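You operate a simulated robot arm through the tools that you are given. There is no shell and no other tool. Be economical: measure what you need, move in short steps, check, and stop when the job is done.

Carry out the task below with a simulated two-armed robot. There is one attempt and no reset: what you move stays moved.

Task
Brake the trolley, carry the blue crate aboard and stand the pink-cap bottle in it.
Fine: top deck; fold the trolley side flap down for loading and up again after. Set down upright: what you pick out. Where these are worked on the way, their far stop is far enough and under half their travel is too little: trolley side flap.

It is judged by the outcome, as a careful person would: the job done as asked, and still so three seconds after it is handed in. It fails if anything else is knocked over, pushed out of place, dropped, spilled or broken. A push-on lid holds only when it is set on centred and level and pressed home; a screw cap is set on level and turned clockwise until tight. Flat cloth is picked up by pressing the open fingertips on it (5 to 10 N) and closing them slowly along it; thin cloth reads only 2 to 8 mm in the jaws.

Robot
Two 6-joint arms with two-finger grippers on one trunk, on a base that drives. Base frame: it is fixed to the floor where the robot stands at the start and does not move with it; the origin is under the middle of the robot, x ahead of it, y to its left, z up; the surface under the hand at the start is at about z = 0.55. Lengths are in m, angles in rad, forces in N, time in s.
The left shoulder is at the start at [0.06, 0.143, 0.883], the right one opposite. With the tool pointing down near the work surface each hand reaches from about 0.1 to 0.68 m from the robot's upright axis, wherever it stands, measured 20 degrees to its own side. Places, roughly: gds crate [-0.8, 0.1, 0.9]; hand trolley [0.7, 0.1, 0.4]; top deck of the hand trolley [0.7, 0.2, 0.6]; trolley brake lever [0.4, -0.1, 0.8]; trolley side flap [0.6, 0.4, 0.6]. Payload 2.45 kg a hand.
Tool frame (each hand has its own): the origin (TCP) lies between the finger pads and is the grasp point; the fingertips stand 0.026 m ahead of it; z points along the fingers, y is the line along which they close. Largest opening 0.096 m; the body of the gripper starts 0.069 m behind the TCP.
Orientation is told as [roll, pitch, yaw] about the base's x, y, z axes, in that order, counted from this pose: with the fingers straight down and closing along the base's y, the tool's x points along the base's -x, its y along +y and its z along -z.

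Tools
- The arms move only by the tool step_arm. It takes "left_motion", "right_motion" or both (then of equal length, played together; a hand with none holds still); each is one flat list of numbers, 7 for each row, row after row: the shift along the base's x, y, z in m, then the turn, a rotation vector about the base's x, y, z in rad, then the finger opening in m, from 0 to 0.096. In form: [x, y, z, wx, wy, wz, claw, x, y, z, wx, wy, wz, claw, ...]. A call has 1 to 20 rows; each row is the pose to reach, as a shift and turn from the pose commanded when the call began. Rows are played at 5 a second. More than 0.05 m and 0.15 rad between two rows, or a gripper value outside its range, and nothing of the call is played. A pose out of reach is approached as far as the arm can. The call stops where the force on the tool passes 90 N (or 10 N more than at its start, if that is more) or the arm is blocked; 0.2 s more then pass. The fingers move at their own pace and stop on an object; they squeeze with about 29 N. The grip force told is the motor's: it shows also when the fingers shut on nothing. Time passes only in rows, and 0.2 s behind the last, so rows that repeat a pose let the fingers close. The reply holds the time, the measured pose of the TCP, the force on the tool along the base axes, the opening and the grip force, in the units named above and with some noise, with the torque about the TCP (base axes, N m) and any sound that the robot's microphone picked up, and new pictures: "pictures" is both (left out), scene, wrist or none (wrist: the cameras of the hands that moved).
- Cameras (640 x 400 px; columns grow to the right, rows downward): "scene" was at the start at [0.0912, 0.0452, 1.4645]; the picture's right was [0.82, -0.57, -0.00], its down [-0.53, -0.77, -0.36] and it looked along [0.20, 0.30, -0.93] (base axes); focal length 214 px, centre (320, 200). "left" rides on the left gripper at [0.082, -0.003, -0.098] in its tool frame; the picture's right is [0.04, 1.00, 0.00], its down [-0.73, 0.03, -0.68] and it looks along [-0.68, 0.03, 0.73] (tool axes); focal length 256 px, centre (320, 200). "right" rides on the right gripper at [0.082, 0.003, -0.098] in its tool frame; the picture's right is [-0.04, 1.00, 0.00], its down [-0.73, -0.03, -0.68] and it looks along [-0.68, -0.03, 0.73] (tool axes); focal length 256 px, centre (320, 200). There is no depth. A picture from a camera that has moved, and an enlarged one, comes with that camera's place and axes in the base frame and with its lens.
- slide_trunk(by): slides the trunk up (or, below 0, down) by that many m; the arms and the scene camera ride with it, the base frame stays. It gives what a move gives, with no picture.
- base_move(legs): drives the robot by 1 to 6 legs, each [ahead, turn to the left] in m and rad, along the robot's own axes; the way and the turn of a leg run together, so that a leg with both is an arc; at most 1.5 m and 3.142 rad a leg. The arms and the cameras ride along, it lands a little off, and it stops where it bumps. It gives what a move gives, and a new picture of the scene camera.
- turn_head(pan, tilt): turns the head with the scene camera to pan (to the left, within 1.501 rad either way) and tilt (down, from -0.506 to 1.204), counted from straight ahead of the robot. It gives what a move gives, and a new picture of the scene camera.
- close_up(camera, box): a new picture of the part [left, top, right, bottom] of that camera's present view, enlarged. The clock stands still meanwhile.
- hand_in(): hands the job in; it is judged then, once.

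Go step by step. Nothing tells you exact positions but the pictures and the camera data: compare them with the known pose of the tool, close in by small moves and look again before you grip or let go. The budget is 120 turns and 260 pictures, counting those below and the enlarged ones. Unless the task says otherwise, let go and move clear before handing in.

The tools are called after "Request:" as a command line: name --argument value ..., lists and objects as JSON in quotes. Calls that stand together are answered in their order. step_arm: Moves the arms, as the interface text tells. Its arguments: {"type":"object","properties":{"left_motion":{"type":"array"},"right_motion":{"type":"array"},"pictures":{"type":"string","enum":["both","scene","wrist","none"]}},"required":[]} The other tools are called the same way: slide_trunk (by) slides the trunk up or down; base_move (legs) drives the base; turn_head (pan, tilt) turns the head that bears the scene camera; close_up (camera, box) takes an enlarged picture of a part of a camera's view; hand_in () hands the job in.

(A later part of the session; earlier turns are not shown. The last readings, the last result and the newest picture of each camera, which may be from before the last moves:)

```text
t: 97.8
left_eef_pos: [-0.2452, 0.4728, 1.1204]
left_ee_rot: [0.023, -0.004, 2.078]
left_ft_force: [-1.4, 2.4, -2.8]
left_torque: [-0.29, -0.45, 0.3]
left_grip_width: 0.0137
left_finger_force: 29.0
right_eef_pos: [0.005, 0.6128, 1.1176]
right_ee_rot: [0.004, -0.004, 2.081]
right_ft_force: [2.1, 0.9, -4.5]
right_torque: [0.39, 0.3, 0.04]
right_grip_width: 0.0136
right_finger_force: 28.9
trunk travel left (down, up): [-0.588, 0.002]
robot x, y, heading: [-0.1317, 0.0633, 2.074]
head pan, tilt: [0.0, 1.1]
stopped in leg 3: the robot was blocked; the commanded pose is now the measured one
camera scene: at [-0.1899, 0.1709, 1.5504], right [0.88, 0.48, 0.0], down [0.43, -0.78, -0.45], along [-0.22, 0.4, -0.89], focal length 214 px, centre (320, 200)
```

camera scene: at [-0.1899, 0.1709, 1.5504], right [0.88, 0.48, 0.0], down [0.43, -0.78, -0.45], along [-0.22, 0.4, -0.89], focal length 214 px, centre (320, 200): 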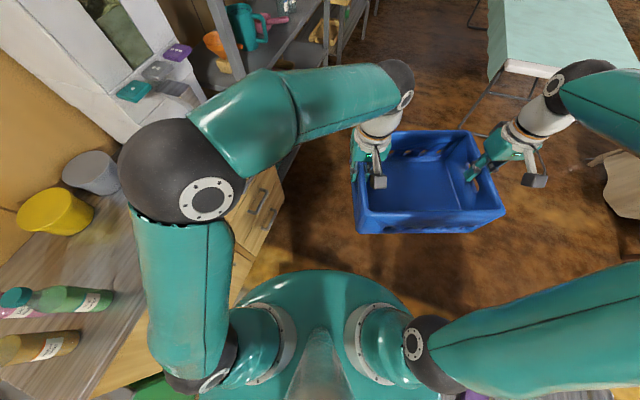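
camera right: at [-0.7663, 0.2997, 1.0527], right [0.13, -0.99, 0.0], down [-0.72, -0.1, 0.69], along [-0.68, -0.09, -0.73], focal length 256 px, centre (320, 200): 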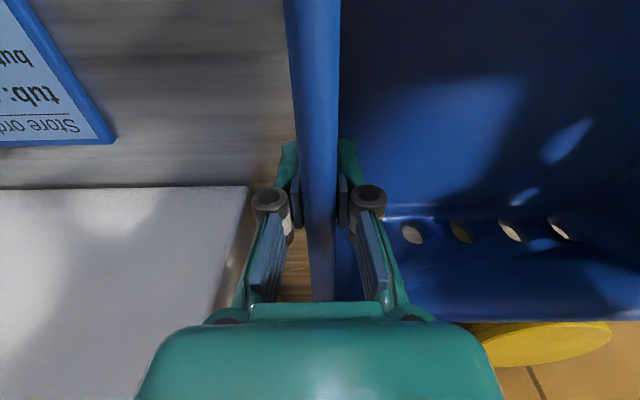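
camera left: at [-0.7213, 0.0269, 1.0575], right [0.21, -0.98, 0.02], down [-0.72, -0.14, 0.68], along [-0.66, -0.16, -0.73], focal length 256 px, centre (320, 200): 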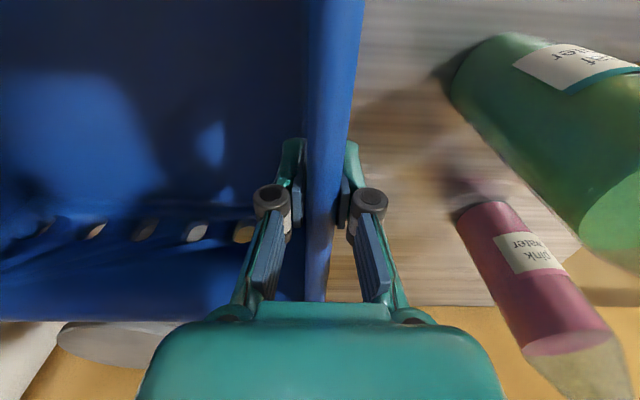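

The turn stopped early again; crate is fine. I retry with a short forward arc.

Request:
base_move --legs '[[0, -0.3], [0, -0.3]]'

```text
t: 100.4
left_eef_pos: [0.0035, 0.4643, 1.1329]
left_ee_rot: [-0.004, -0.016, 1.489]
left_ft_force: [36.1, -8.8, -9.6]
left_torque: [-0.07, 0.65, -0.69]
left_grip_width: 0.0147
left_finger_force: 28.9
right_eef_pos: [0.2869, 0.4343, 1.1189]
right_ee_rot: [0.016, -0.009, 1.477]
right_ft_force: [-35.6, 7.7, 4.3]
right_torque: [0.18, 0.88, -0.67]
right_grip_width: 0.0141
right_finger_force: 28.9
trunk travel left (down, up): [-0.588, 0.002]
robot x, y, heading: [-0.1578, 0.0573, 1.472]
head pan, tilt: [0.0, 1.1]
camera scene: at [-0.1459, 0.1816, 1.551], right [0.99, -0.1, 0.0], down [-0.09, -0.89, -0.45], along [0.05, 0.45, -0.89], focal length 214 px, centre (320, 200)
```

scene: 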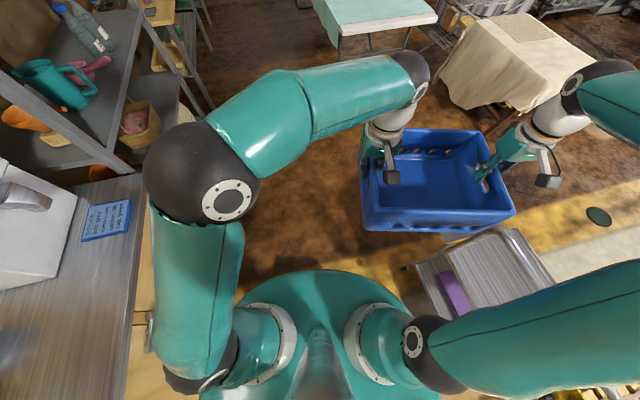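

The hands show an opposing pull of about 36 N through the crate; I hold still a moment and re-read.

Request:
step_arm --left_motion '[0, 0, 0, 0, 0, 0, 0, 0, 0, 0, 0, 0, 0, 0]' --right_motion '[0, 0, 0, 0, 0, 0, 0, 0, 0, 0, 0, 0, 0, 0]' --pictures "wrist"

```text
t: 101.0
left_eef_pos: [0.0005, 0.4655, 1.131]
left_ee_rot: [-0.007, -0.017, 1.491]
left_ft_force: [20.2, -6.4, -8.3]
left_torque: [0.35, 0.6, -0.63]
left_grip_width: 0.0147
left_finger_force: 28.6
right_eef_pos: [0.2861, 0.4337, 1.1192]
right_ee_rot: [0.021, -0.01, 1.472]
right_ft_force: [-18.3, 6.6, 3.0]
right_torque: [-0.25, 0.52, -0.66]
right_grip_width: 0.0137
right_finger_force: 28.3
trunk travel left (down, up): [-0.588, 0.002]
robot x, y, heading: [-0.1589, 0.0572, 1.477]
head pan, tilt: [0.0, 1.1]
camera right: at [0.2786, 0.351, 1.2157], right [-0.99, 0.14, 0.02], down [0.11, 0.72, 0.69], along [0.08, 0.68, -0.73], focal length 256 px, centre (320, 200)
camera left: at [-0.0011, 0.3826, 1.2286], right [-1.0, 0.04, -0.01], down [0.02, 0.72, 0.69], along [0.03, 0.69, -0.72], focal length 256 px, centre (320, 200)
```

right: 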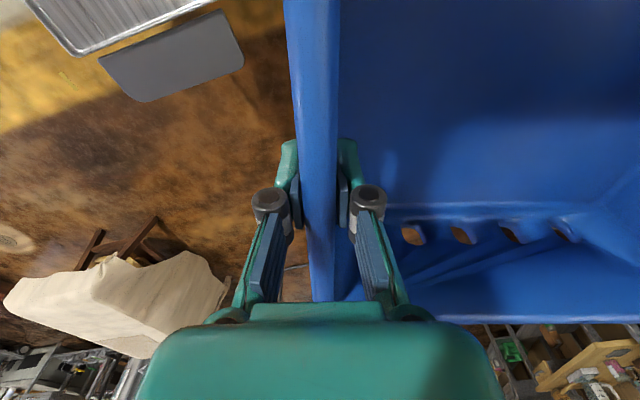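
left: 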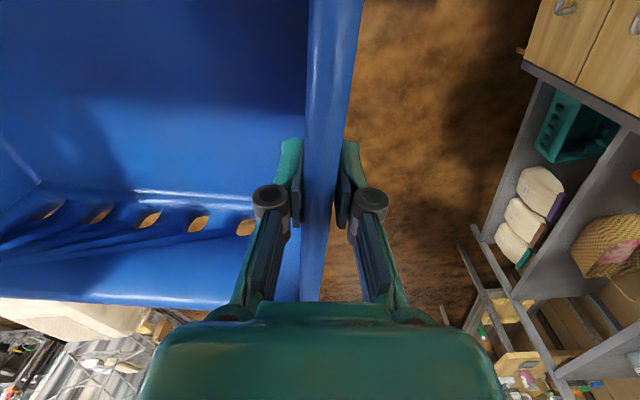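

The strain is easing. I trim the hands slightly (level and closer) and drive forward.

Request:
step_arm --left_motion '[0.002, 0, -0.003, 0, 0, 0, 0, 0.004, 0, -0.006, 0, 0, 0, 0]' --right_motion '[-0.002, 0, 0.003, 0, 0, 0, 0, -0.004, 0, 0.006, 0, 0, 0, 0]' --pictures "none"

Request:
base_move --legs '[[0.72, 0]]'

```text
t: 101.6
left_eef_pos: [0.0021, 0.4666, 1.1317]
left_ee_rot: [-0.012, -0.024, 1.497]
left_ft_force: [-15.0, -3.8, -1.7]
left_torque: [-0.71, 0.38, -0.79]
left_grip_width: 0.0145
left_finger_force: 29.3
right_eef_pos: [0.2864, 0.4336, 1.1275]
right_ee_rot: [0.008, -0.012, 1.473]
right_ft_force: [13.2, 4.5, -2.3]
right_torque: [0.73, -0.51, -0.8]
right_grip_width: 0.014
right_finger_force: 29.2
trunk travel left (down, up): [-0.588, 0.002]
robot x, y, heading: [-0.1577, 0.0576, 1.468]
head pan, tilt: [0.0, 1.1]
```

```text
t: 105.6
left_eef_pos: [0.0675, 1.1985, 1.1293]
left_ee_rot: [-0.009, -0.018, 1.511]
left_ft_force: [-26.4, -2.2, -2.7]
left_torque: [0.16, 0.56, -0.7]
left_grip_width: 0.0149
left_finger_force: 29.3
right_eef_pos: [0.3528, 1.1654, 1.127]
right_ee_rot: [0.01, -0.007, 1.486]
right_ft_force: [27.5, 1.3, -3.5]
right_torque: [-0.25, -0.61, -0.66]
right_grip_width: 0.0147
right_finger_force: 29.3
trunk travel left (down, up): [-0.588, 0.002]
robot x, y, heading: [-0.0874, 0.7853, 1.476]
head pan, tilt: [0.0, 1.1]
camera scene: at [-0.0767, 0.9089, 1.5504], right [1.0, -0.09, 0.0], down [-0.08, -0.89, -0.45], along [0.04, 0.45, -0.89], focal length 214 px, centre (320, 200)
```

scene: 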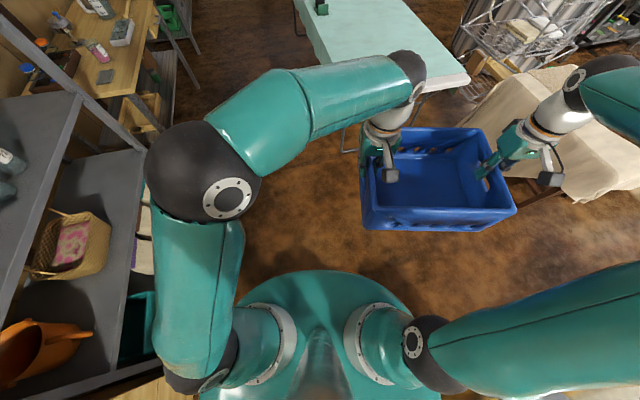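

Strains are modest. I turn toward the east and continue past the trolley's left side.

Request:
base_move --legs '[[0.1, -0.4], [0, -0.4], [0, -0.4]]'

```text
t: 109.2
left_eef_pos: [0.3589, 1.0564, 1.1623]
left_ee_rot: [-0.106, -0.036, 0.72]
left_ft_force: [16.2, -36.8, -13.8]
left_torque: [0.7, 0.79, -0.85]
left_grip_width: 0.0236
left_finger_force: 29.1
right_eef_pos: [0.5087, 0.8141, 1.1274]
right_ee_rot: [0.073, -0.025, 0.62]
right_ft_force: [-15.9, 36.6, 8.2]
right_torque: [0.92, 0.43, -0.82]
right_grip_width: 0.0151
right_finger_force: 28.6
trunk travel left (down, up): [-0.588, 0.002]
robot x, y, heading: [-0.0786, 0.9045, 0.622]
head pan, tilt: [0.0, 1.1]
stopped in leg 3: the robot was blocked; the commanded pose is now the measured one
camera scene: at [0.0228, 0.9764, 1.5489], right [0.58, -0.81, 0.0], down [-0.73, -0.52, -0.45], along [0.37, 0.27, -0.89], focal length 214 px, centre (320, 200)
```

scene: 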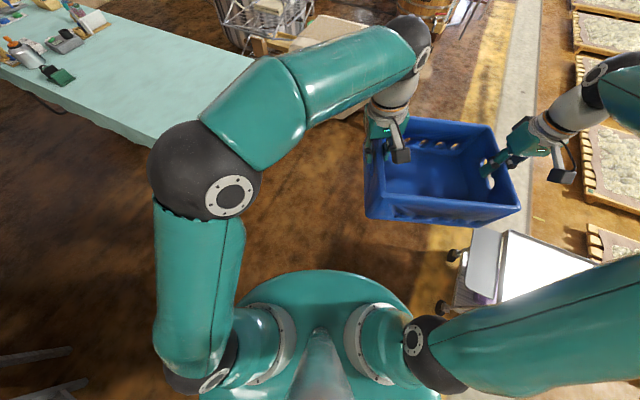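

The turning strained the grip: the left hand is 35 mm higher and a bit twisted. I look at both wrist views before correcting.

Request:
step_arm --left_motion '[0, 0, 0, 0, 0, 0, 0]' --right_motion '[0, 0, 0, 0, 0, 0, 0]'

```text
t: 109.6
left_eef_pos: [0.3593, 1.0579, 1.1634]
left_ee_rot: [-0.105, -0.036, 0.722]
left_ft_force: [18.5, -41.6, -16.2]
left_torque: [0.9, 0.37, -0.89]
left_grip_width: 0.0238
left_finger_force: 29.4
right_eef_pos: [0.5085, 0.8142, 1.1283]
right_ee_rot: [0.072, -0.025, 0.621]
right_ft_force: [-18.4, 42.1, 10.0]
right_torque: [0.82, 0.89, -0.72]
right_grip_width: 0.0152
right_finger_force: 29.2
trunk travel left (down, up): [-0.588, 0.002]
robot x, y, heading: [-0.08, 0.9059, 0.623]
head pan, tilt: [0.0, 1.1]
camera scene: at [0.0227, 0.9774, 1.5494], right [0.58, -0.81, 0.0], down [-0.72, -0.52, -0.45], along [0.37, 0.26, -0.89], focal length 214 px, centre (320, 200)
camera right: at [0.4438, 0.7614, 1.2239], right [-0.55, 0.83, 0.07], down [0.63, 0.35, 0.69], along [0.55, 0.43, -0.72], focal length 256 px, centre (320, 200)
camera left: at [0.2919, 1.0073, 1.2585], right [-0.68, 0.72, -0.11], down [0.47, 0.54, 0.7], along [0.56, 0.43, -0.71], focal length 256 px, centre (320, 200)
```

scene: 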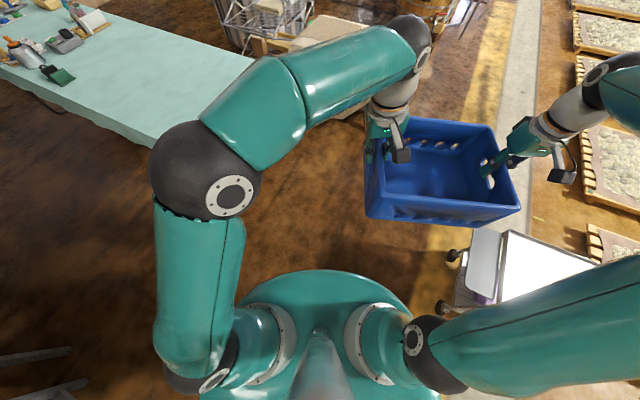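
right: 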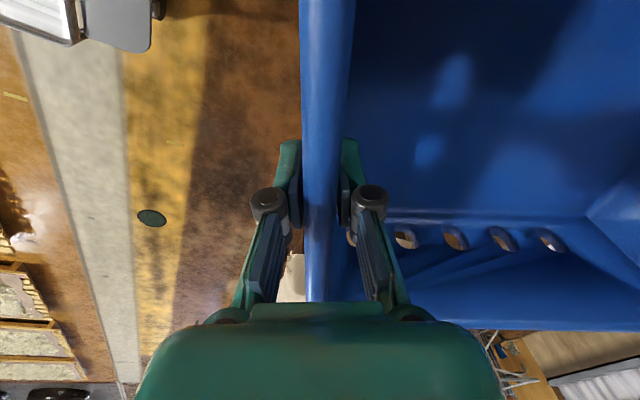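
left: 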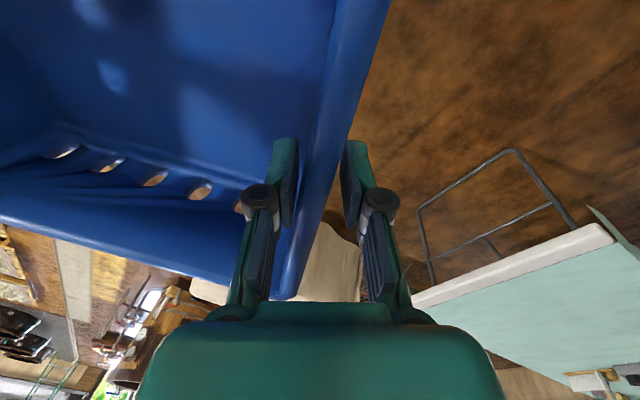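

The crate is tilted with the left side 35 mm high and the left hand twisted. I level it: lower and untwist the left hand, untilt the right.

Request:
step_arm --left_motion '[0, 0, -0.009, 0.02, 0.017, -0.025, 0, 0, 0, -0.018, 0.04, 0.035, -0.05, 0, 0, 0, -0.027, 0.06, 0.052, -0.075, 0, 0.0005, -0.001, -0.035, 0.079, 0.069, -0.1, 0, 0.0005, -0.001, -0.035, 0.079, 0.069, -0.1, 0]' --right_motion '[0, 0, 0, -0.015, -0.01, 0, 0, 0, 0, 0, -0.03, -0.021, 0, 0, 0, 0, 0, -0.045, -0.031, 0, 0, 0, 0, 0, -0.0585, -0.042, 0, 0, 0, 0, 0, -0.0585, -0.042, 0, 0]' --pictures "wrist"

```text
t: 110.8
left_eef_pos: [0.3606, 1.0688, 1.1568]
left_ee_rot: [-0.05, -0.064, 0.646]
left_ft_force: [25.3, -53.2, -16.7]
left_torque: [0.63, 0.53, -0.78]
left_grip_width: 0.019
left_finger_force: 29.2
right_eef_pos: [0.5081, 0.8176, 1.1319]
right_ee_rot: [0.005, -0.029, 0.623]
right_ft_force: [-25.3, 52.4, 10.6]
right_torque: [1.33, 0.77, -0.82]
right_grip_width: 0.0282
right_finger_force: 28.7
trunk travel left (down, up): [-0.588, 0.002]
robot x, y, heading: [-0.0788, 0.9053, 0.621]
head pan, tilt: [0.0, 1.1]
camera right: at [0.4392, 0.7697, 1.2262], right [-0.55, 0.83, 0.01], down [0.6, 0.39, 0.7], along [0.58, 0.39, -0.71], focal length 256 px, centre (320, 200)
camera left: at [0.29, 1.0177, 1.2507], right [-0.63, 0.77, -0.05], down [0.51, 0.47, 0.72], along [0.58, 0.43, -0.69], focal length 256 px, centre (320, 200)
```

right: 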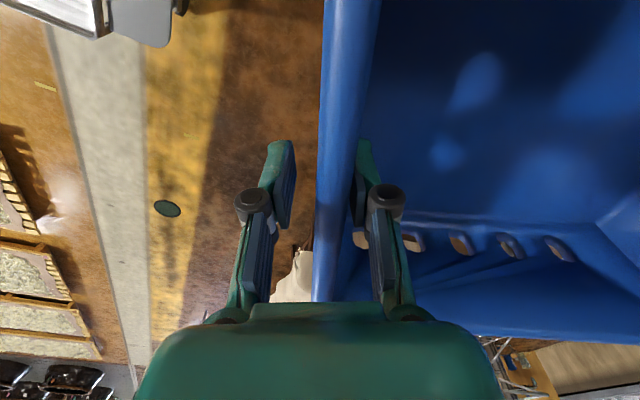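
left: 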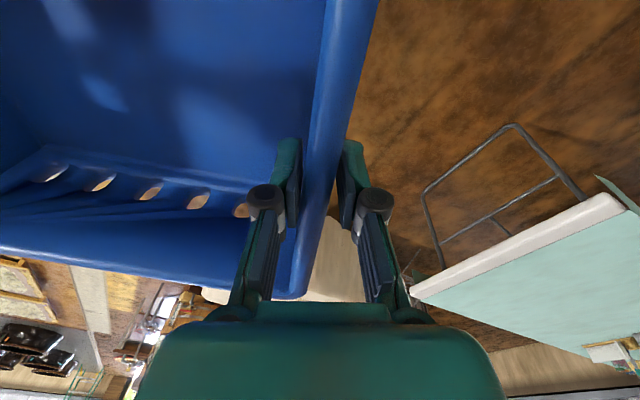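

Tension has grown and is prying the right jaw open, so I bring the hands about 12 mm closer together straight away.

Request:
step_arm --left_motion '[0.002, -0.0035, 0, 0, 0, 0, 0, 0.004, -0.007, 0, 0, 0, 0, 0, 0.006, -0.0105, 0, 0, 0, 0, 0, 0.006, -0.0105, 0, 0, 0, 0, 0]' --right_motion '[0, 0, 0, 0, 0, 0, 0, 0, 0, 0, 0, 0, 0, 0, 0, 0, 0, 0, 0, 0, 0, 0, 0, 0, 0, 0, 0, 0]' --pictures "wrist"

```text
t: 111.8
left_eef_pos: [0.3644, 1.0701, 1.1669]
left_ee_rot: [-0.066, -0.07, 0.672]
left_ft_force: [23.8, -52.8, -19.4]
left_torque: [0.61, 0.81, -0.86]
left_grip_width: 0.022
left_finger_force: 28.8
right_eef_pos: [0.509, 0.8177, 1.1306]
right_ee_rot: [0.005, -0.03, 0.623]
right_ft_force: [-23.2, 52.8, 13.9]
right_torque: [1.45, 0.6, -0.83]
right_grip_width: 0.0296
right_finger_force: 29.1
trunk travel left (down, up): [-0.588, 0.002]
robot x, y, heading: [-0.0763, 0.9068, 0.623]
head pan, tilt: [0.0, 1.1]
camera right: at [0.4393, 0.7697, 1.225], right [-0.55, 0.83, 0.01], down [0.6, 0.39, 0.7], along [0.58, 0.39, -0.71], focal length 256 px, centre (320, 200)
camera left: at [0.2952, 1.0186, 1.2591], right [-0.65, 0.76, -0.07], down [0.49, 0.49, 0.72], along [0.58, 0.43, -0.69], focal length 256 px, centre (320, 200)
```

right: 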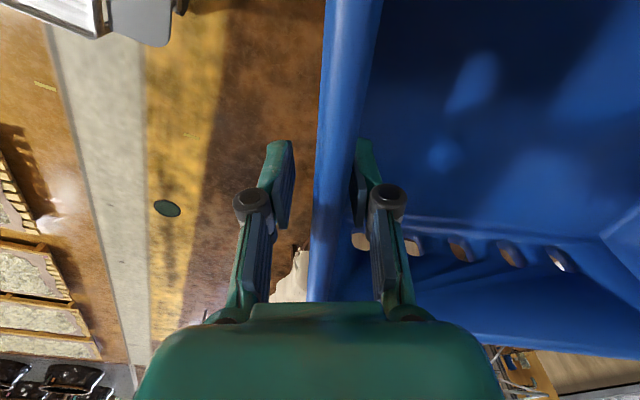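
left: 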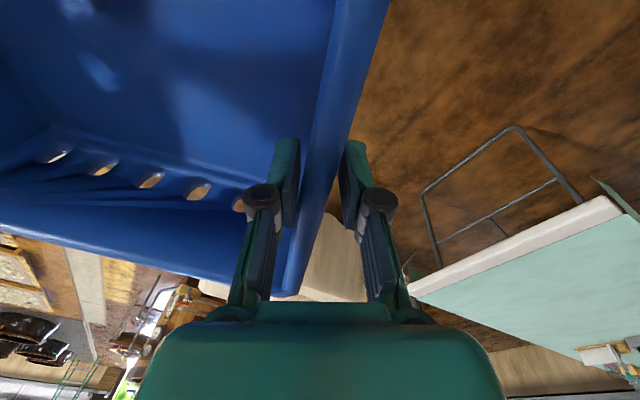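

The force did not drop, so the left arm keeps pulling outward. I command both hands closer and watch the force.

Request:
step_arm --left_motion '[0.004, -0.007, -0.004, 0, 0, 0, 0, 0.008, -0.014, -0.008, 0, 0, 0, 0]' --right_motion '[-0.002, 0.0035, 0, 0, 0, 0, 0, -0.004, 0.007, 0, 0, 0, 0, 0]' --pictures "none"

```text
t: 112.6
left_eef_pos: [0.3724, 1.0768, 1.1779]
left_ee_rot: [-0.102, -0.084, 0.707]
left_ft_force: [6.1, -23.4, -17.2]
left_torque: [0.98, 0.54, -0.93]
left_grip_width: 0.0263
left_finger_force: 28.6
right_eef_pos: [0.5038, 0.8262, 1.1286]
right_ee_rot: [0.007, -0.035, 0.619]
right_ft_force: [-6.3, 23.9, 11.3]
right_torque: [1.33, 0.97, -0.84]
right_grip_width: 0.0211
right_finger_force: 28.9
trunk travel left (down, up): [-0.588, 0.002]
robot x, y, heading: [-0.0785, 0.911, 0.624]
head pan, tilt: [0.0, 1.1]
stopped in row 2 (left hand): the arm was blocked; the commanded pose is now the measured one
```

The left arm is "blocked" reaching across to the right; its hand sits too far over. I shift both hands left together into a more centred, level pose.

Request:
step_arm --left_motion '[-0.014, 0.006, -0.01, 0.01, 0.02, -0.017, 0, -0.028, 0.012, -0.02, 0.02, 0.04, -0.034, 0, -0.042, 0.018, -0.03, 0.03, 0.06, -0.051, 0, -0.056, 0.024, -0.04, 0.04, 0.08, -0.068, 0, -0.07, 0.03, -0.047, 0.05, 0.1, -0.085, 0]' --right_motion '[-0.007, 0.01, 0, 0, 0, 0, 0, -0.014, 0.02, 0, 0, 0, 0, 0, -0.021, 0.03, 0, 0, 0, 0, 0, -0.028, 0.04, 0, 0, 0, 0, 0, -0.035, 0.049, 0, 0, 0, 0, 0]' --pictures "both"

```text
t: 113.8
left_eef_pos: [0.304, 1.1048, 1.1327]
left_ee_rot: [0.001, -0.044, 0.614]
left_ft_force: [-6.8, 15.8, 3.9]
left_torque: [0.07, -1.08, 0.74]
left_grip_width: 0.0144
left_finger_force: 29.4
right_eef_pos: [0.4686, 0.8701, 1.1293]
right_ee_rot: [-0.002, -0.022, 0.624]
right_ft_force: [6.9, -15.1, -8.6]
right_torque: [-1.38, 0.05, 0.23]
right_grip_width: 0.014
right_finger_force: 29.1
trunk travel left (down, up): [-0.588, 0.002]
robot x, y, heading: [-0.0746, 0.9055, 0.621]
head pan, tilt: [0.0, 1.1]
camera scene: at [0.0219, 0.9784, 1.5505], right [0.58, -0.81, 0.0], down [-0.72, -0.52, -0.45], along [0.37, 0.26, -0.89], focal length 214 px, centre (320, 200)
camera right: at [0.3992, 0.8236, 1.2241], right [-0.55, 0.83, 0.0], down [0.6, 0.4, 0.7], along [0.58, 0.38, -0.72], focal length 256 px, centre (320, 200)
camera left: at [0.2363, 1.0523, 1.2274], right [-0.61, 0.79, 0.0], down [0.56, 0.43, 0.71], along [0.56, 0.43, -0.7], focal length 256 px, centre (320, 200)
```

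scene: 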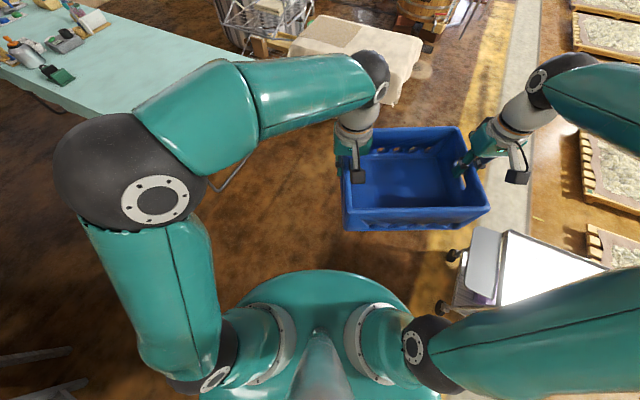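
right: 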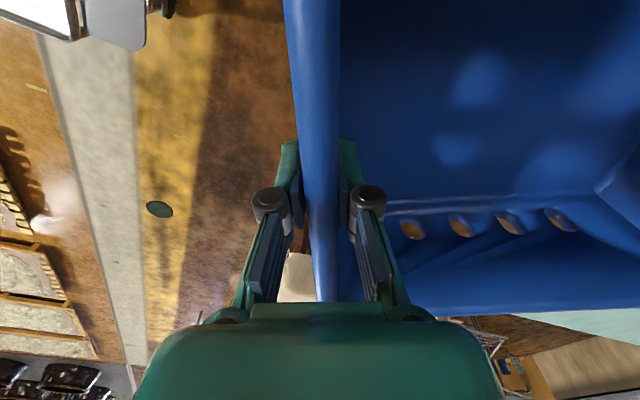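
left: 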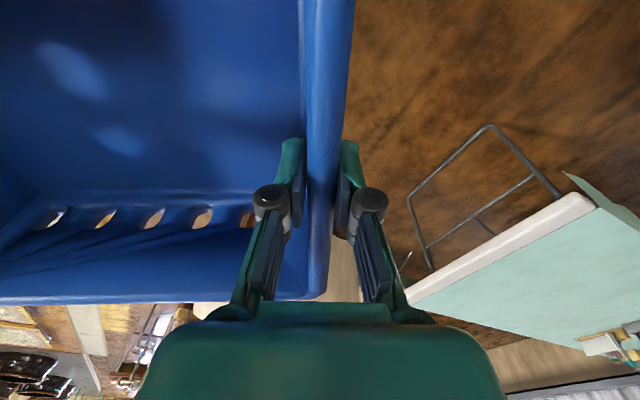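

Recovered: both grips are flush and level. I centre the crate further in front of me.

Request:
step_arm --left_motion '[-0.012, 0.016, 0, 0, 0, 0, 0, -0.024, 0.033, 0, 0, 0, 0, 0, -0.036, 0.049, 0, 0, 0, 0, 0, -0.047, 0.065, 0, 0, 0, 0, 0, -0.058, 0.081, 0, 0, 0, 0, 0, -0.07, 0.0975, 0, 0, 0, 0, 0, -0.082, 0.114, 0, 0, 0, 0, 0]' --right_motion '[-0.012, 0.016, 0, 0, 0, 0, 0, -0.024, 0.033, 0, 0, 0, 0, 0, -0.036, 0.049, 0, 0, 0, 0, 0, -0.047, 0.065, 0, 0, 0, 0, 0, -0.058, 0.081, 0, 0, 0, 0, 0, -0.07, 0.0975, 0, 0, 0, 0, 0, -0.082, 0.114, 0, 0, 0, 0, 0]' --pictures "scene"

```text
t: 115.4
left_eef_pos: [0.2212, 1.2171, 1.1301]
left_ee_rot: [0.005, -0.041, 0.61]
left_ft_force: [-11.8, 24.9, 5.0]
left_torque: [-0.79, -0.34, 0.66]
left_grip_width: 0.015
left_finger_force: 29.2
right_eef_pos: [0.3885, 0.9859, 1.1295]
right_ee_rot: [-0.009, -0.03, 0.624]
right_ft_force: [11.8, -23.6, -10.3]
right_torque: [-0.89, -0.86, 0.65]
right_grip_width: 0.0141
right_finger_force: 28.8
trunk travel left (down, up): [-0.588, 0.002]
robot x, y, heading: [-0.0765, 0.9074, 0.616]
head pan, tilt: [0.0, 1.1]
camera scene: at [0.0218, 0.9792, 1.5505], right [0.58, -0.81, 0.0], down [-0.72, -0.52, -0.45], along [0.37, 0.26, -0.89], focal length 214 px, centre (320, 200)
```

scene: 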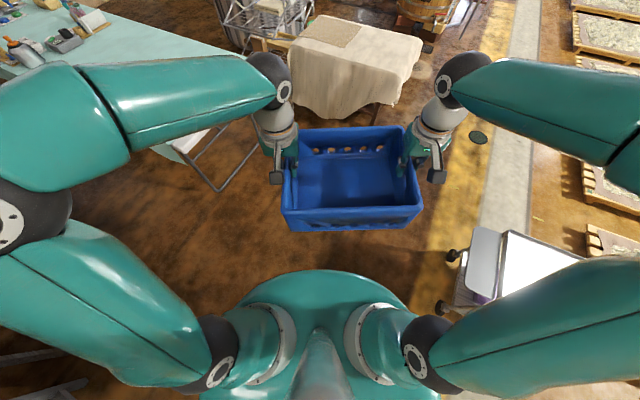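

Now centred. I relieve a little compression, then turn in small increments and drive east.

Request:
step_arm --left_motion '[-0.0015, 0.002, 0, 0, 0, 0, 0, -0.0015, 0.002, 0, 0, 0, 0, 0]' --right_motion '[0.001, -0.0015, 0, 0, 0, 0, 0, 0.001, -0.0015, 0, 0, 0, 0, 0]' --pictures "none"

Request:
base_move --legs '[[0.05, -0.2], [0.05, -0.2], [0.05, -0.15]]'

```text
t: 116.0
left_eef_pos: [0.2213, 1.217, 1.131]
left_ee_rot: [0.002, -0.04, 0.61]
left_ft_force: [-1.6, 8.6, 4.8]
left_torque: [-0.8, -0.48, 0.63]
left_grip_width: 0.0148
left_finger_force: 29.2
right_eef_pos: [0.3878, 0.9842, 1.1285]
right_ee_rot: [-0.003, -0.03, 0.624]
right_ft_force: [0.2, -8.7, -10.2]
right_torque: [-1.03, -0.86, 0.61]
right_grip_width: 0.0144
right_finger_force: 28.9
trunk travel left (down, up): [-0.588, 0.002]
robot x, y, heading: [-0.0793, 0.9074, 0.624]
head pan, tilt: [0.0, 1.1]
```

```text
t: 118.7
left_eef_pos: [0.4807, 1.0657, 1.1306]
left_ee_rot: [0.003, -0.04, 0.064]
left_ft_force: [6.2, -19.8, 5.4]
left_torque: [-1.14, -0.06, 0.66]
left_grip_width: 0.0148
left_finger_force: 29.2
right_eef_pos: [0.5023, 0.7798, 1.1293]
right_ee_rot: [-0.001, -0.03, 0.077]
right_ft_force: [-5.1, 19.2, -11.1]
right_torque: [-1.07, -0.1, 0.56]
right_grip_width: 0.0151
right_finger_force: 28.8
trunk travel left (down, up): [-0.588, 0.002]
robot x, y, heading: [0.0635, 0.9677, 0.081]
head pan, tilt: [0.0, 1.1]
camera scene: at [0.1855, 0.974, 1.5504], right [0.08, -1.0, 0.0], down [-0.89, -0.07, -0.45], along [0.45, 0.04, -0.89], focal length 214 px, centre (320, 200)
```

scene: 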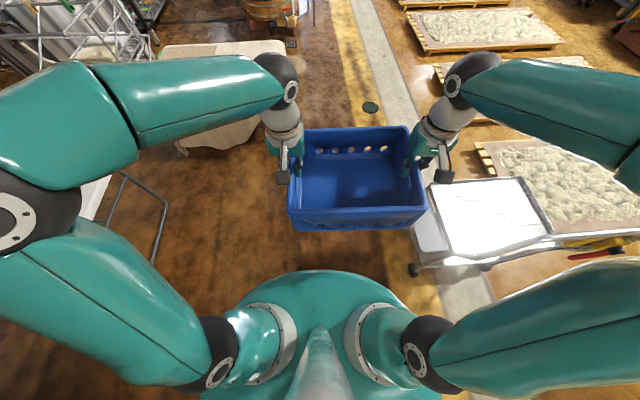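

Smooth now. I continue: drive 0.5 m and turn right in small steps.

Request:
base_move --legs '[[0.25, 0], [0.24, 0], [0, -0.25], [0, -0.25], [0, -0.25], [0, -0.25]]'

```text
t: 125.7
left_eef_pos: [0.8691, 0.7042, 1.1316]
left_ee_rot: [0.002, -0.04, -0.937]
left_ft_force: [-0.3, -6.2, 4.8]
left_torque: [-0.67, 0.75, 0.7]
left_grip_width: 0.0147
left_finger_force: 28.5
right_eef_pos: [0.6404, 0.5308, 1.1308]
right_ee_rot: [0.0, -0.027, -0.924]
right_ft_force: [0.6, 5.6, -9.7]
right_torque: [-0.62, 0.91, 0.55]
right_grip_width: 0.0146
right_finger_force: 29.0
trunk travel left (down, up): [-0.588, 0.002]
robot x, y, heading: [0.5966, 1.0263, -0.93]
head pan, tilt: [0.0, 1.1]
camera scene: at [0.666, 0.9257, 1.5505], right [-0.8, -0.6, 0.0], down [-0.54, 0.71, -0.45], along [0.27, -0.36, -0.89], focal length 214 px, centre (320, 200)
```

scene: 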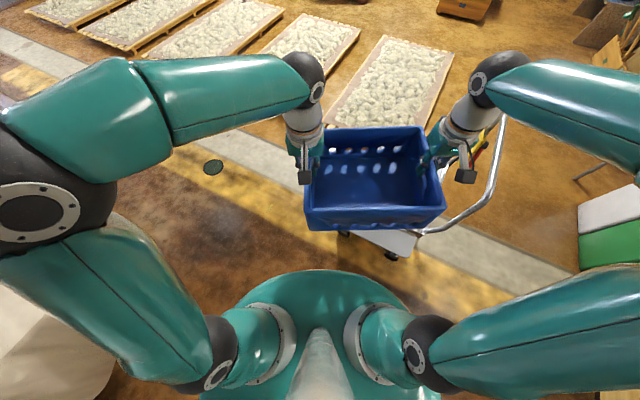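

Almost facing the trolley. Two more small turns.

Request:
base_move --legs '[[0, -0.24], [0, -0.24]]'

Request:
turn_head --pan 0.0 --tilt 0.95

```text
t: 127.9
left_eef_pos: [0.6948, 0.6131, 1.1315]
left_ee_rot: [0.003, -0.041, -1.408]
left_ft_force: [1.4, -3.6, 4.6]
left_torque: [-0.3, 0.84, 0.68]
left_grip_width: 0.0145
left_finger_force: 29.1
right_eef_pos: [0.4119, 0.5625, 1.1305]
right_ee_rot: [-0.001, -0.03, -1.394]
right_ft_force: [-1.1, 4.5, -9.6]
right_torque: [-0.11, 1.2, 0.44]
right_grip_width: 0.0142
right_finger_force: 28.7
trunk travel left (down, up): [-0.588, 0.002]
robot x, y, heading: [0.6126, 1.0296, -1.397]
head pan, tilt: [0.0, 1.1]
camera scene: at [0.633, 0.9063, 1.5505], right [-0.98, -0.18, 0.0], down [-0.16, 0.88, -0.45], along [0.08, -0.45, -0.89], focal length 214 px, centre (320, 200)
```

scene: 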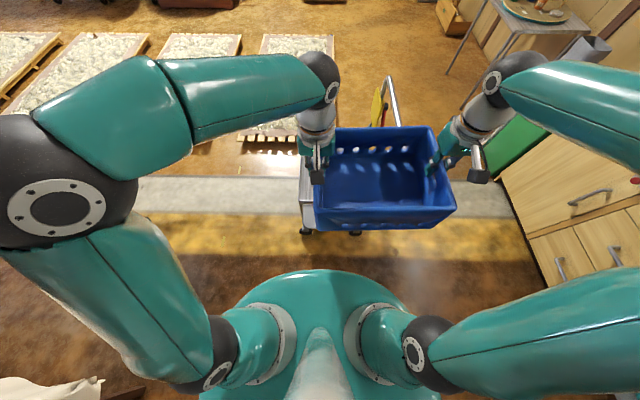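

```text
t: 128.6
left_eef_pos: [0.6939, 0.612, 1.1328]
left_ee_rot: [0.002, -0.043, -1.407]
left_ft_force: [2.5, -4.0, 4.2]
left_torque: [-0.89, 0.5, 0.79]
left_grip_width: 0.0144
left_finger_force: 28.8
right_eef_pos: [0.4126, 0.5635, 1.1294]
right_ee_rot: [0.0, -0.027, -1.394]
right_ft_force: [-2.3, 4.1, -7.7]
right_torque: [0.63, 1.16, 0.29]
right_grip_width: 0.0144
right_finger_force: 28.9
trunk travel left (down, up): [-0.588, 0.002]
robot x, y, heading: [0.6114, 1.0302, -1.391]
head pan, tilt: [0.0, 0.949]
camera scene: at [0.6341, 0.8959, 1.5606], right [-0.98, -0.18, 0.0], down [-0.14, 0.8, -0.58], along [0.1, -0.57, -0.81], focal length 214 px, centre (320, 200)
```

scene: 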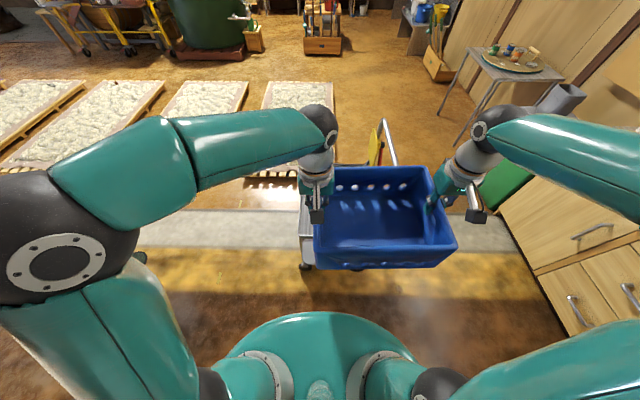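

The crate is over the floor in front of me; target on the deck is centre ≈(0.671,0.213), same yaw (≈0.17). I drive forward 0.22 m with the arms high.

Request:
base_move --legs '[[0.11, 0], [0.11, 0]]'

```text
t: 130.6
left_eef_pos: [0.7307, 0.3938, 1.1314]
left_ee_rot: [0.002, -0.037, -1.41]
left_ft_force: [1.2, -4.0, 3.9]
left_torque: [-0.01, 0.86, 0.66]
left_grip_width: 0.0143
left_finger_force: 29.0
right_eef_pos: [0.4494, 0.3448, 1.1307]
right_ee_rot: [0.0, -0.028, -1.4]
right_ft_force: [-1.8, 3.3, -10.7]
right_torque: [-0.33, 1.07, 0.52]
right_grip_width: 0.0139
right_finger_force: 29.1
trunk travel left (down, up): [-0.588, 0.002]
robot x, y, heading: [0.6532, 0.812, -1.401]
head pan, tilt: [0.0, 0.949]
camera scene: at [0.6728, 0.6765, 1.5606], right [-0.99, -0.17, 0.0], down [-0.14, 0.8, -0.58], along [0.1, -0.57, -0.81], focal length 214 px, centre (320, 200)
```

scene: 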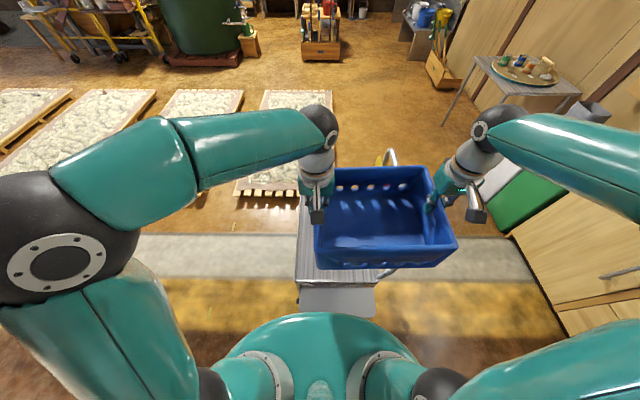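

I slide the crate over the deck with both arms together.

Request:
step_arm --left_motion '[0.01, -0.02, 0, 0, 0, 0, 0, 0.02, -0.039, 0, 0, 0, 0, 0, 0.03, -0.0585, 0, 0, 0, 0, 0, 0.04, -0.078, 0, 0, 0, 0, 0, 0.05, -0.0975, 0, 0, 0, 0, 0, 0.06, -0.117, 0, 0, 0, 0, 0, 0.07, -0.1365, 0, 0, 0, 0, 0, 0.081, -0.156, 0, 0, 0, 0, 0]' --right_motion '[0.01, -0.02, 0, 0, 0, 0, 0, 0.02, -0.039, 0, 0, 0, 0, 0, 0.03, -0.0585, 0, 0, 0, 0, 0, 0.04, -0.078, 0, 0, 0, 0, 0, 0.05, -0.0975, 0, 0, 0, 0, 0, 0.06, -0.117, 0, 0, 0, 0, 0, 0.07, -0.1365, 0, 0, 0, 0, 0, 0.081, -0.156, 0, 0, 0, 0, 0]'

```text
t: 132.4
left_eef_pos: [0.8123, 0.2376, 1.1303]
left_ee_rot: [0.002, -0.038, -1.413]
left_ft_force: [6.6, -4.4, 3.2]
left_torque: [0.11, 0.77, 0.65]
left_grip_width: 0.0147
left_finger_force: 28.9
right_eef_pos: [0.5308, 0.1868, 1.1305]
right_ee_rot: [-0.002, -0.025, -1.397]
right_ft_force: [-6.0, 3.0, -8.8]
right_torque: [-0.38, 0.92, 0.68]
right_grip_width: 0.0142
right_finger_force: 28.8
trunk travel left (down, up): [-0.588, 0.002]
robot x, y, heading: [0.6464, 0.8097, -1.403]
head pan, tilt: [0.0, 0.949]
camera scene: at [0.6734, 0.675, 1.5604], right [-0.99, -0.17, 0.0], down [-0.14, 0.8, -0.58], along [0.1, -0.57, -0.81], focal length 214 px, centre (320, 200)
camera right: at [0.5203, 0.2693, 1.2254], right [0.99, 0.13, 0.0], down [0.1, -0.71, 0.7], along [0.09, -0.69, -0.72], focal length 256 px, centre (320, 200)
camera left: at [0.7958, 0.3215, 1.2262], right [0.98, 0.2, 0.0], down [0.14, -0.69, 0.71], along [0.14, -0.69, -0.71], focal length 256 px, centre (320, 200)
```

scene: 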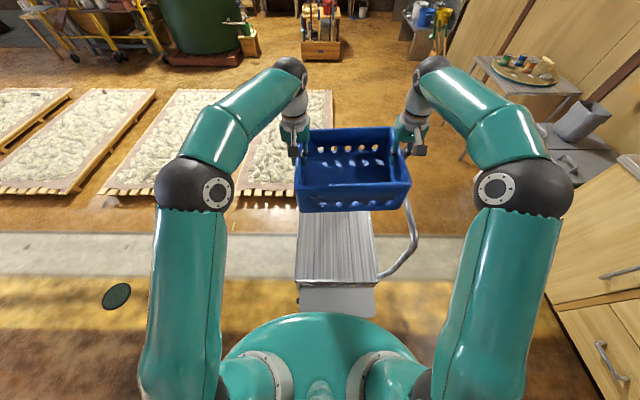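
right: 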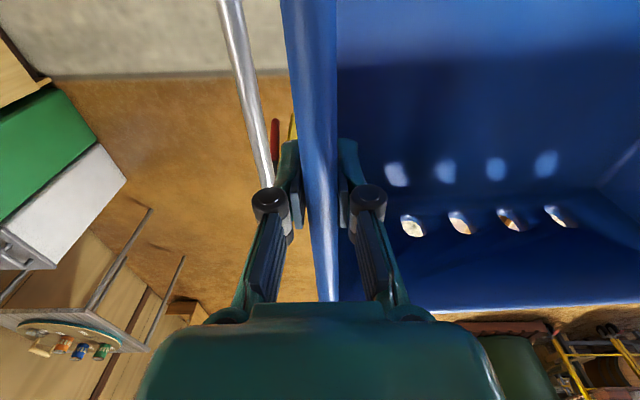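
left: 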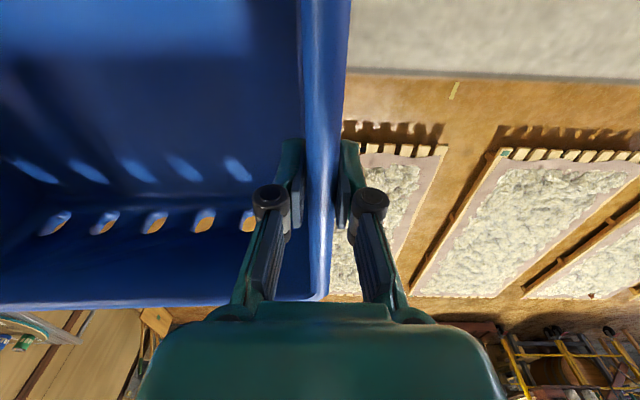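

The right elbow/wrist would come down onto the push bar's post on this side. Safer is to set the crate down from the trolley's open far end (+x), away from the bar, so I pull the crate in and drive round.

Request:
step_arm --left_motion '[-0.004, 0.022, 0, 0, 0, 0, 0, -0.008, 0.044, 0, 0, 0, 0, 0, -0.012, 0.066, 0, 0, 0, 0, 0, -0.015, 0.088, 0, 0, 0, 0, 0, -0.019, 0.11, 0, 0, 0, 0, 0, -0.023, 0.132, 0, 0, 0, 0, 0, -0.026, 0.154, 0, 0, 0, 0, 0, -0.03, 0.177, 0, 0, 0, 0, 0]' --right_motion '[-0.004, 0.022, 0, 0, 0, 0, 0, -0.008, 0.044, 0, 0, 0, 0, 0, -0.012, 0.066, 0, 0, 0, 0, 0, -0.015, 0.088, 0, 0, 0, 0, 0, -0.019, 0.11, 0, 0, 0, 0, 0, -0.023, 0.132, 0, 0, 0, 0, 0, -0.026, 0.154, 0, 0, 0, 0, 0, -0.03, 0.177, 0, 0, 0, 0, 0]' --pictures "none"

Request:
base_move --legs '[[-0.12, 0], [-0.12, 0], [0, 0.23], [0, 0.23], [0, 0.23]]'

```text
t: 134.2
left_eef_pos: [0.781, 0.4176, 1.1327]
left_ee_rot: [0.0, -0.041, -1.412]
left_ft_force: [15.9, 0.8, 2.7]
left_torque: [0.07, 0.58, 0.53]
left_grip_width: 0.0139
left_finger_force: 29.2
right_eef_pos: [0.4975, 0.3706, 1.1315]
right_ee_rot: [-0.005, -0.032, -1.4]
right_ft_force: [-15.6, -1.1, -9.0]
right_torque: [-0.41, 0.94, 0.02]
right_grip_width: 0.0135
right_finger_force: 29.0
trunk travel left (down, up): [-0.588, 0.002]
robot x, y, heading: [0.6508, 0.808, -1.398]
head pan, tilt: [0.0, 0.949]
```

```text
t: 139.0
left_eef_pos: [0.9648, 0.8253, 1.1336]
left_ee_rot: [0.001, -0.039, -0.713]
left_ft_force: [15.8, 14.7, 1.4]
left_torque: [-0.38, 0.22, 0.62]
left_grip_width: 0.014
left_finger_force: 28.9
right_eef_pos: [0.7788, 0.6081, 1.1327]
right_ee_rot: [-0.005, -0.029, -0.699]
right_ft_force: [-16.3, -14.9, -8.1]
right_torque: [-0.62, 0.66, -0.05]
right_grip_width: 0.0139
right_finger_force: 28.8
trunk travel left (down, up): [-0.588, 0.002]
robot x, y, heading: [0.5924, 1.0234, -0.703]
head pan, tilt: [0.0, 0.949]
camera scene: at [0.694, 0.9369, 1.5607], right [-0.64, -0.77, 0.0], down [-0.62, 0.52, -0.58], along [0.45, -0.37, -0.81], focal length 214 px, centre (320, 200)
```

scene: 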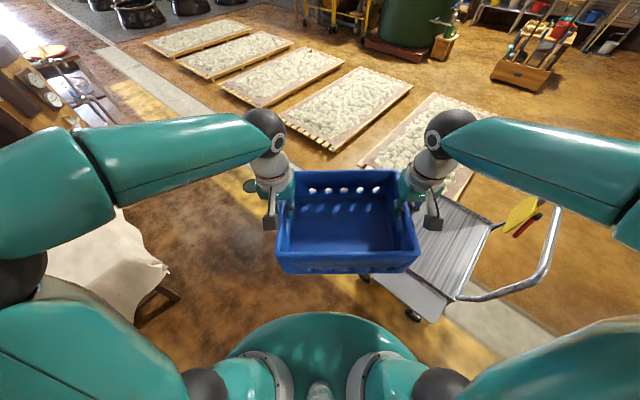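

The bench corner is near (1.3,1.24); I steer between it and the trolley on a diagonal.

Request:
base_move --legs '[[0, 0.14], [0, 0.14], [0.26, 0], [0.26, 0], [0.27, 0]]'

```text
t: 145.2
left_eef_pos: [1.7267, 0.6128, 1.1331]
left_ee_rot: [0.003, -0.039, -0.433]
left_ft_force: [3.3, 2.6, 1.5]
left_torque: [-0.6, 0.31, 0.6]
left_grip_width: 0.014
left_finger_force: 28.8
right_eef_pos: [1.6069, 0.3518, 1.1308]
right_ee_rot: [-0.005, -0.027, -0.421]
right_ft_force: [-1.9, -2.8, -7.0]
right_torque: [-0.4, 0.27, -0.22]
right_grip_width: 0.0139
right_finger_force: 29.4
trunk travel left (down, up): [-0.588, 0.002]
robot x, y, heading: [1.3131, 0.6994, -0.421]
head pan, tilt: [0.0, 0.949]
camera scene: at [1.4336, 0.6425, 1.5605], right [-0.41, -0.91, 0.0], down [-0.74, 0.33, -0.58], along [0.53, -0.24, -0.81], focal length 214 px, centre (320, 200)
```

scene: 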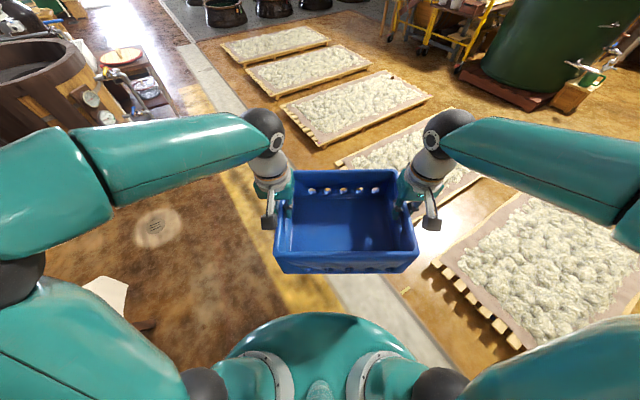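

Next I turn right toward the south and come level with the trolley's far end.

Request:
base_move --legs '[[0, -0.27], [0, -0.27], [0, -0.27], [0, -0.27], [0.19, 0], [0.19, 0]]'

```text
t: 151.9
left_eef_pos: [1.4515, -0.0836, 1.1336]
left_ee_rot: [0.004, -0.04, -1.518]
left_ft_force: [0.9, -1.7, 1.2]
left_torque: [0.26, 0.7, 0.55]
left_grip_width: 0.0137
left_finger_force: 28.8
right_eef_pos: [1.1671, -0.0996, 1.1308]
right_ee_rot: [-0.003, -0.029, -1.503]
right_ft_force: [-1.9, 2.0, -7.9]
right_torque: [-0.27, 0.37, -0.18]
right_grip_width: 0.0139
right_finger_force: 28.9
trunk travel left (down, up): [-0.588, 0.002]
robot x, y, heading: [1.356, 0.3273, -1.501]
head pan, tilt: [0.0, 0.949]
camera scene: at [1.3642, 0.1889, 1.5605], right [-1.0, -0.07, 0.0], down [-0.06, 0.81, -0.58], along [0.04, -0.58, -0.81], focal length 214 px, centre (320, 200)
```

scene: 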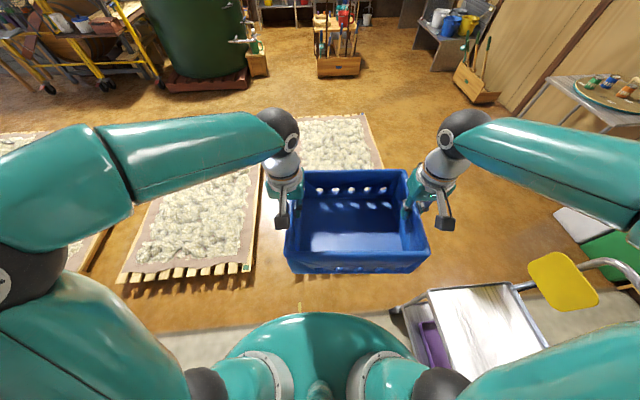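

Good. Now I turn right in small steps to face along the trolley toward its far end.

Request:
base_move --legs '[[0, -0.25], [0, -0.25], [0, -0.25], [0, -0.25], [0, -0.25], [0, -0.22]]'

```text
t: 157.2
left_eef_pos: [0.9999, 0.098, 1.1336]
left_ee_rot: [0.003, -0.039, -2.74]
left_ft_force: [-1.1, -0.9, -1.5]
left_torque: [0.51, -0.22, 0.6]
left_grip_width: 0.014
left_finger_force: 29.0
right_eef_pos: [0.8891, 0.3613, 1.1307]
right_ee_rot: [-0.001, -0.025, -2.728]
right_ft_force: [0.3, 0.9, -5.1]
right_torque: [-0.21, 0.34, -0.19]
right_grip_width: 0.0136
right_finger_force: 29.2
trunk travel left (down, up): [-0.588, 0.002]
robot x, y, heading: [1.3713, 0.28, -2.754]
head pan, tilt: [0.0, 0.949]
stopped in leg 5: the robot was blocked; the commanded pose is now the measured one
camera scene: at [1.2454, 0.2325, 1.5605], right [-0.38, 0.93, 0.0], down [0.75, 0.31, -0.58], along [-0.54, -0.22, -0.81], focal length 214 px, centre (320, 200)
```

scene: 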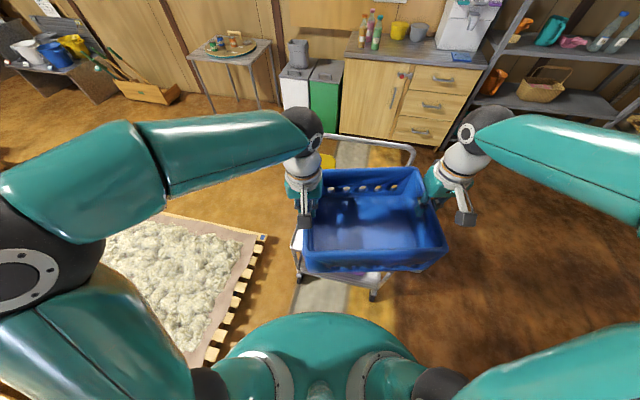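

Request:
base_move --legs '[[0, -0.215]]'

Request:
close_up --camera "scene" --box '[200, 100, 520, 300]'

```text
t: 158.4
left_eef_pos: [0.971, 0.1782, 1.1349]
left_ee_rot: [0.002, -0.041, -2.955]
left_ft_force: [-1.4, -0.1, -0.2]
left_torque: [0.49, 0.06, 0.51]
left_grip_width: 0.0141
left_finger_force: 29.0
right_eef_pos: [0.9189, 0.4589, 1.1337]
right_ee_rot: [-0.003, -0.028, -2.945]
right_ft_force: [0.7, 0.9, -5.0]
right_torque: [0.05, 0.03, -0.32]
right_grip_width: 0.0138
right_finger_force: 29.3
trunk travel left (down, up): [-0.588, 0.002]
robot x, y, heading: [1.3742, 0.2741, -2.97]
head pan, tilt: [0.0, 0.949]
camera scene: at [1.2417, 0.2485, 1.5608], right [-0.17, 0.99, 0.0], down [0.8, 0.14, -0.58], along [-0.57, -0.1, -0.81], focal length 214 px, centre (320, 200)
```

scene: 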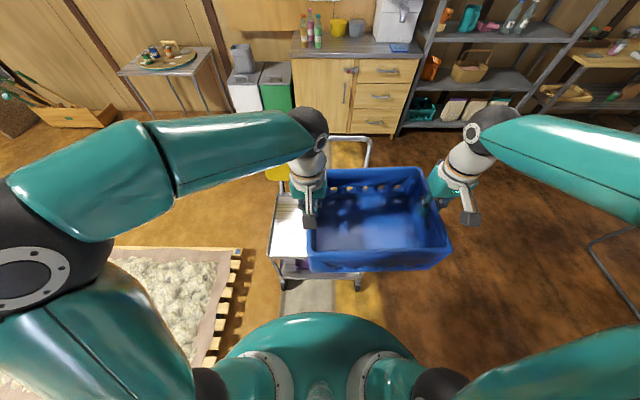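

```text
2.00 times, centred on (360, 200) of scene
camera zoom: at [1.2417, 0.2485, 1.5608], right [-0.17, 0.99, 0.0], down [0.8, 0.14, -0.58], along [-0.57, -0.1, -0.81], focal length 429 px, centre (240, 200)
```

zoom: 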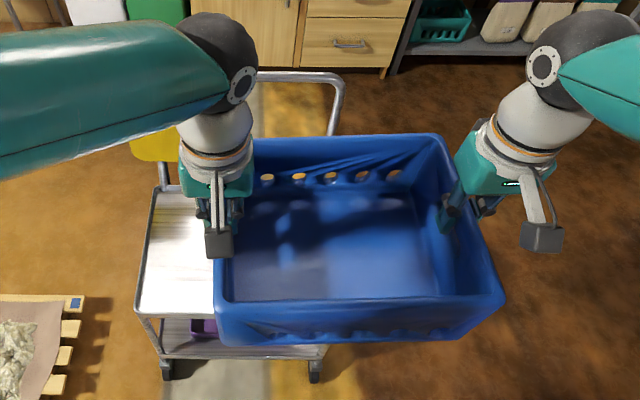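

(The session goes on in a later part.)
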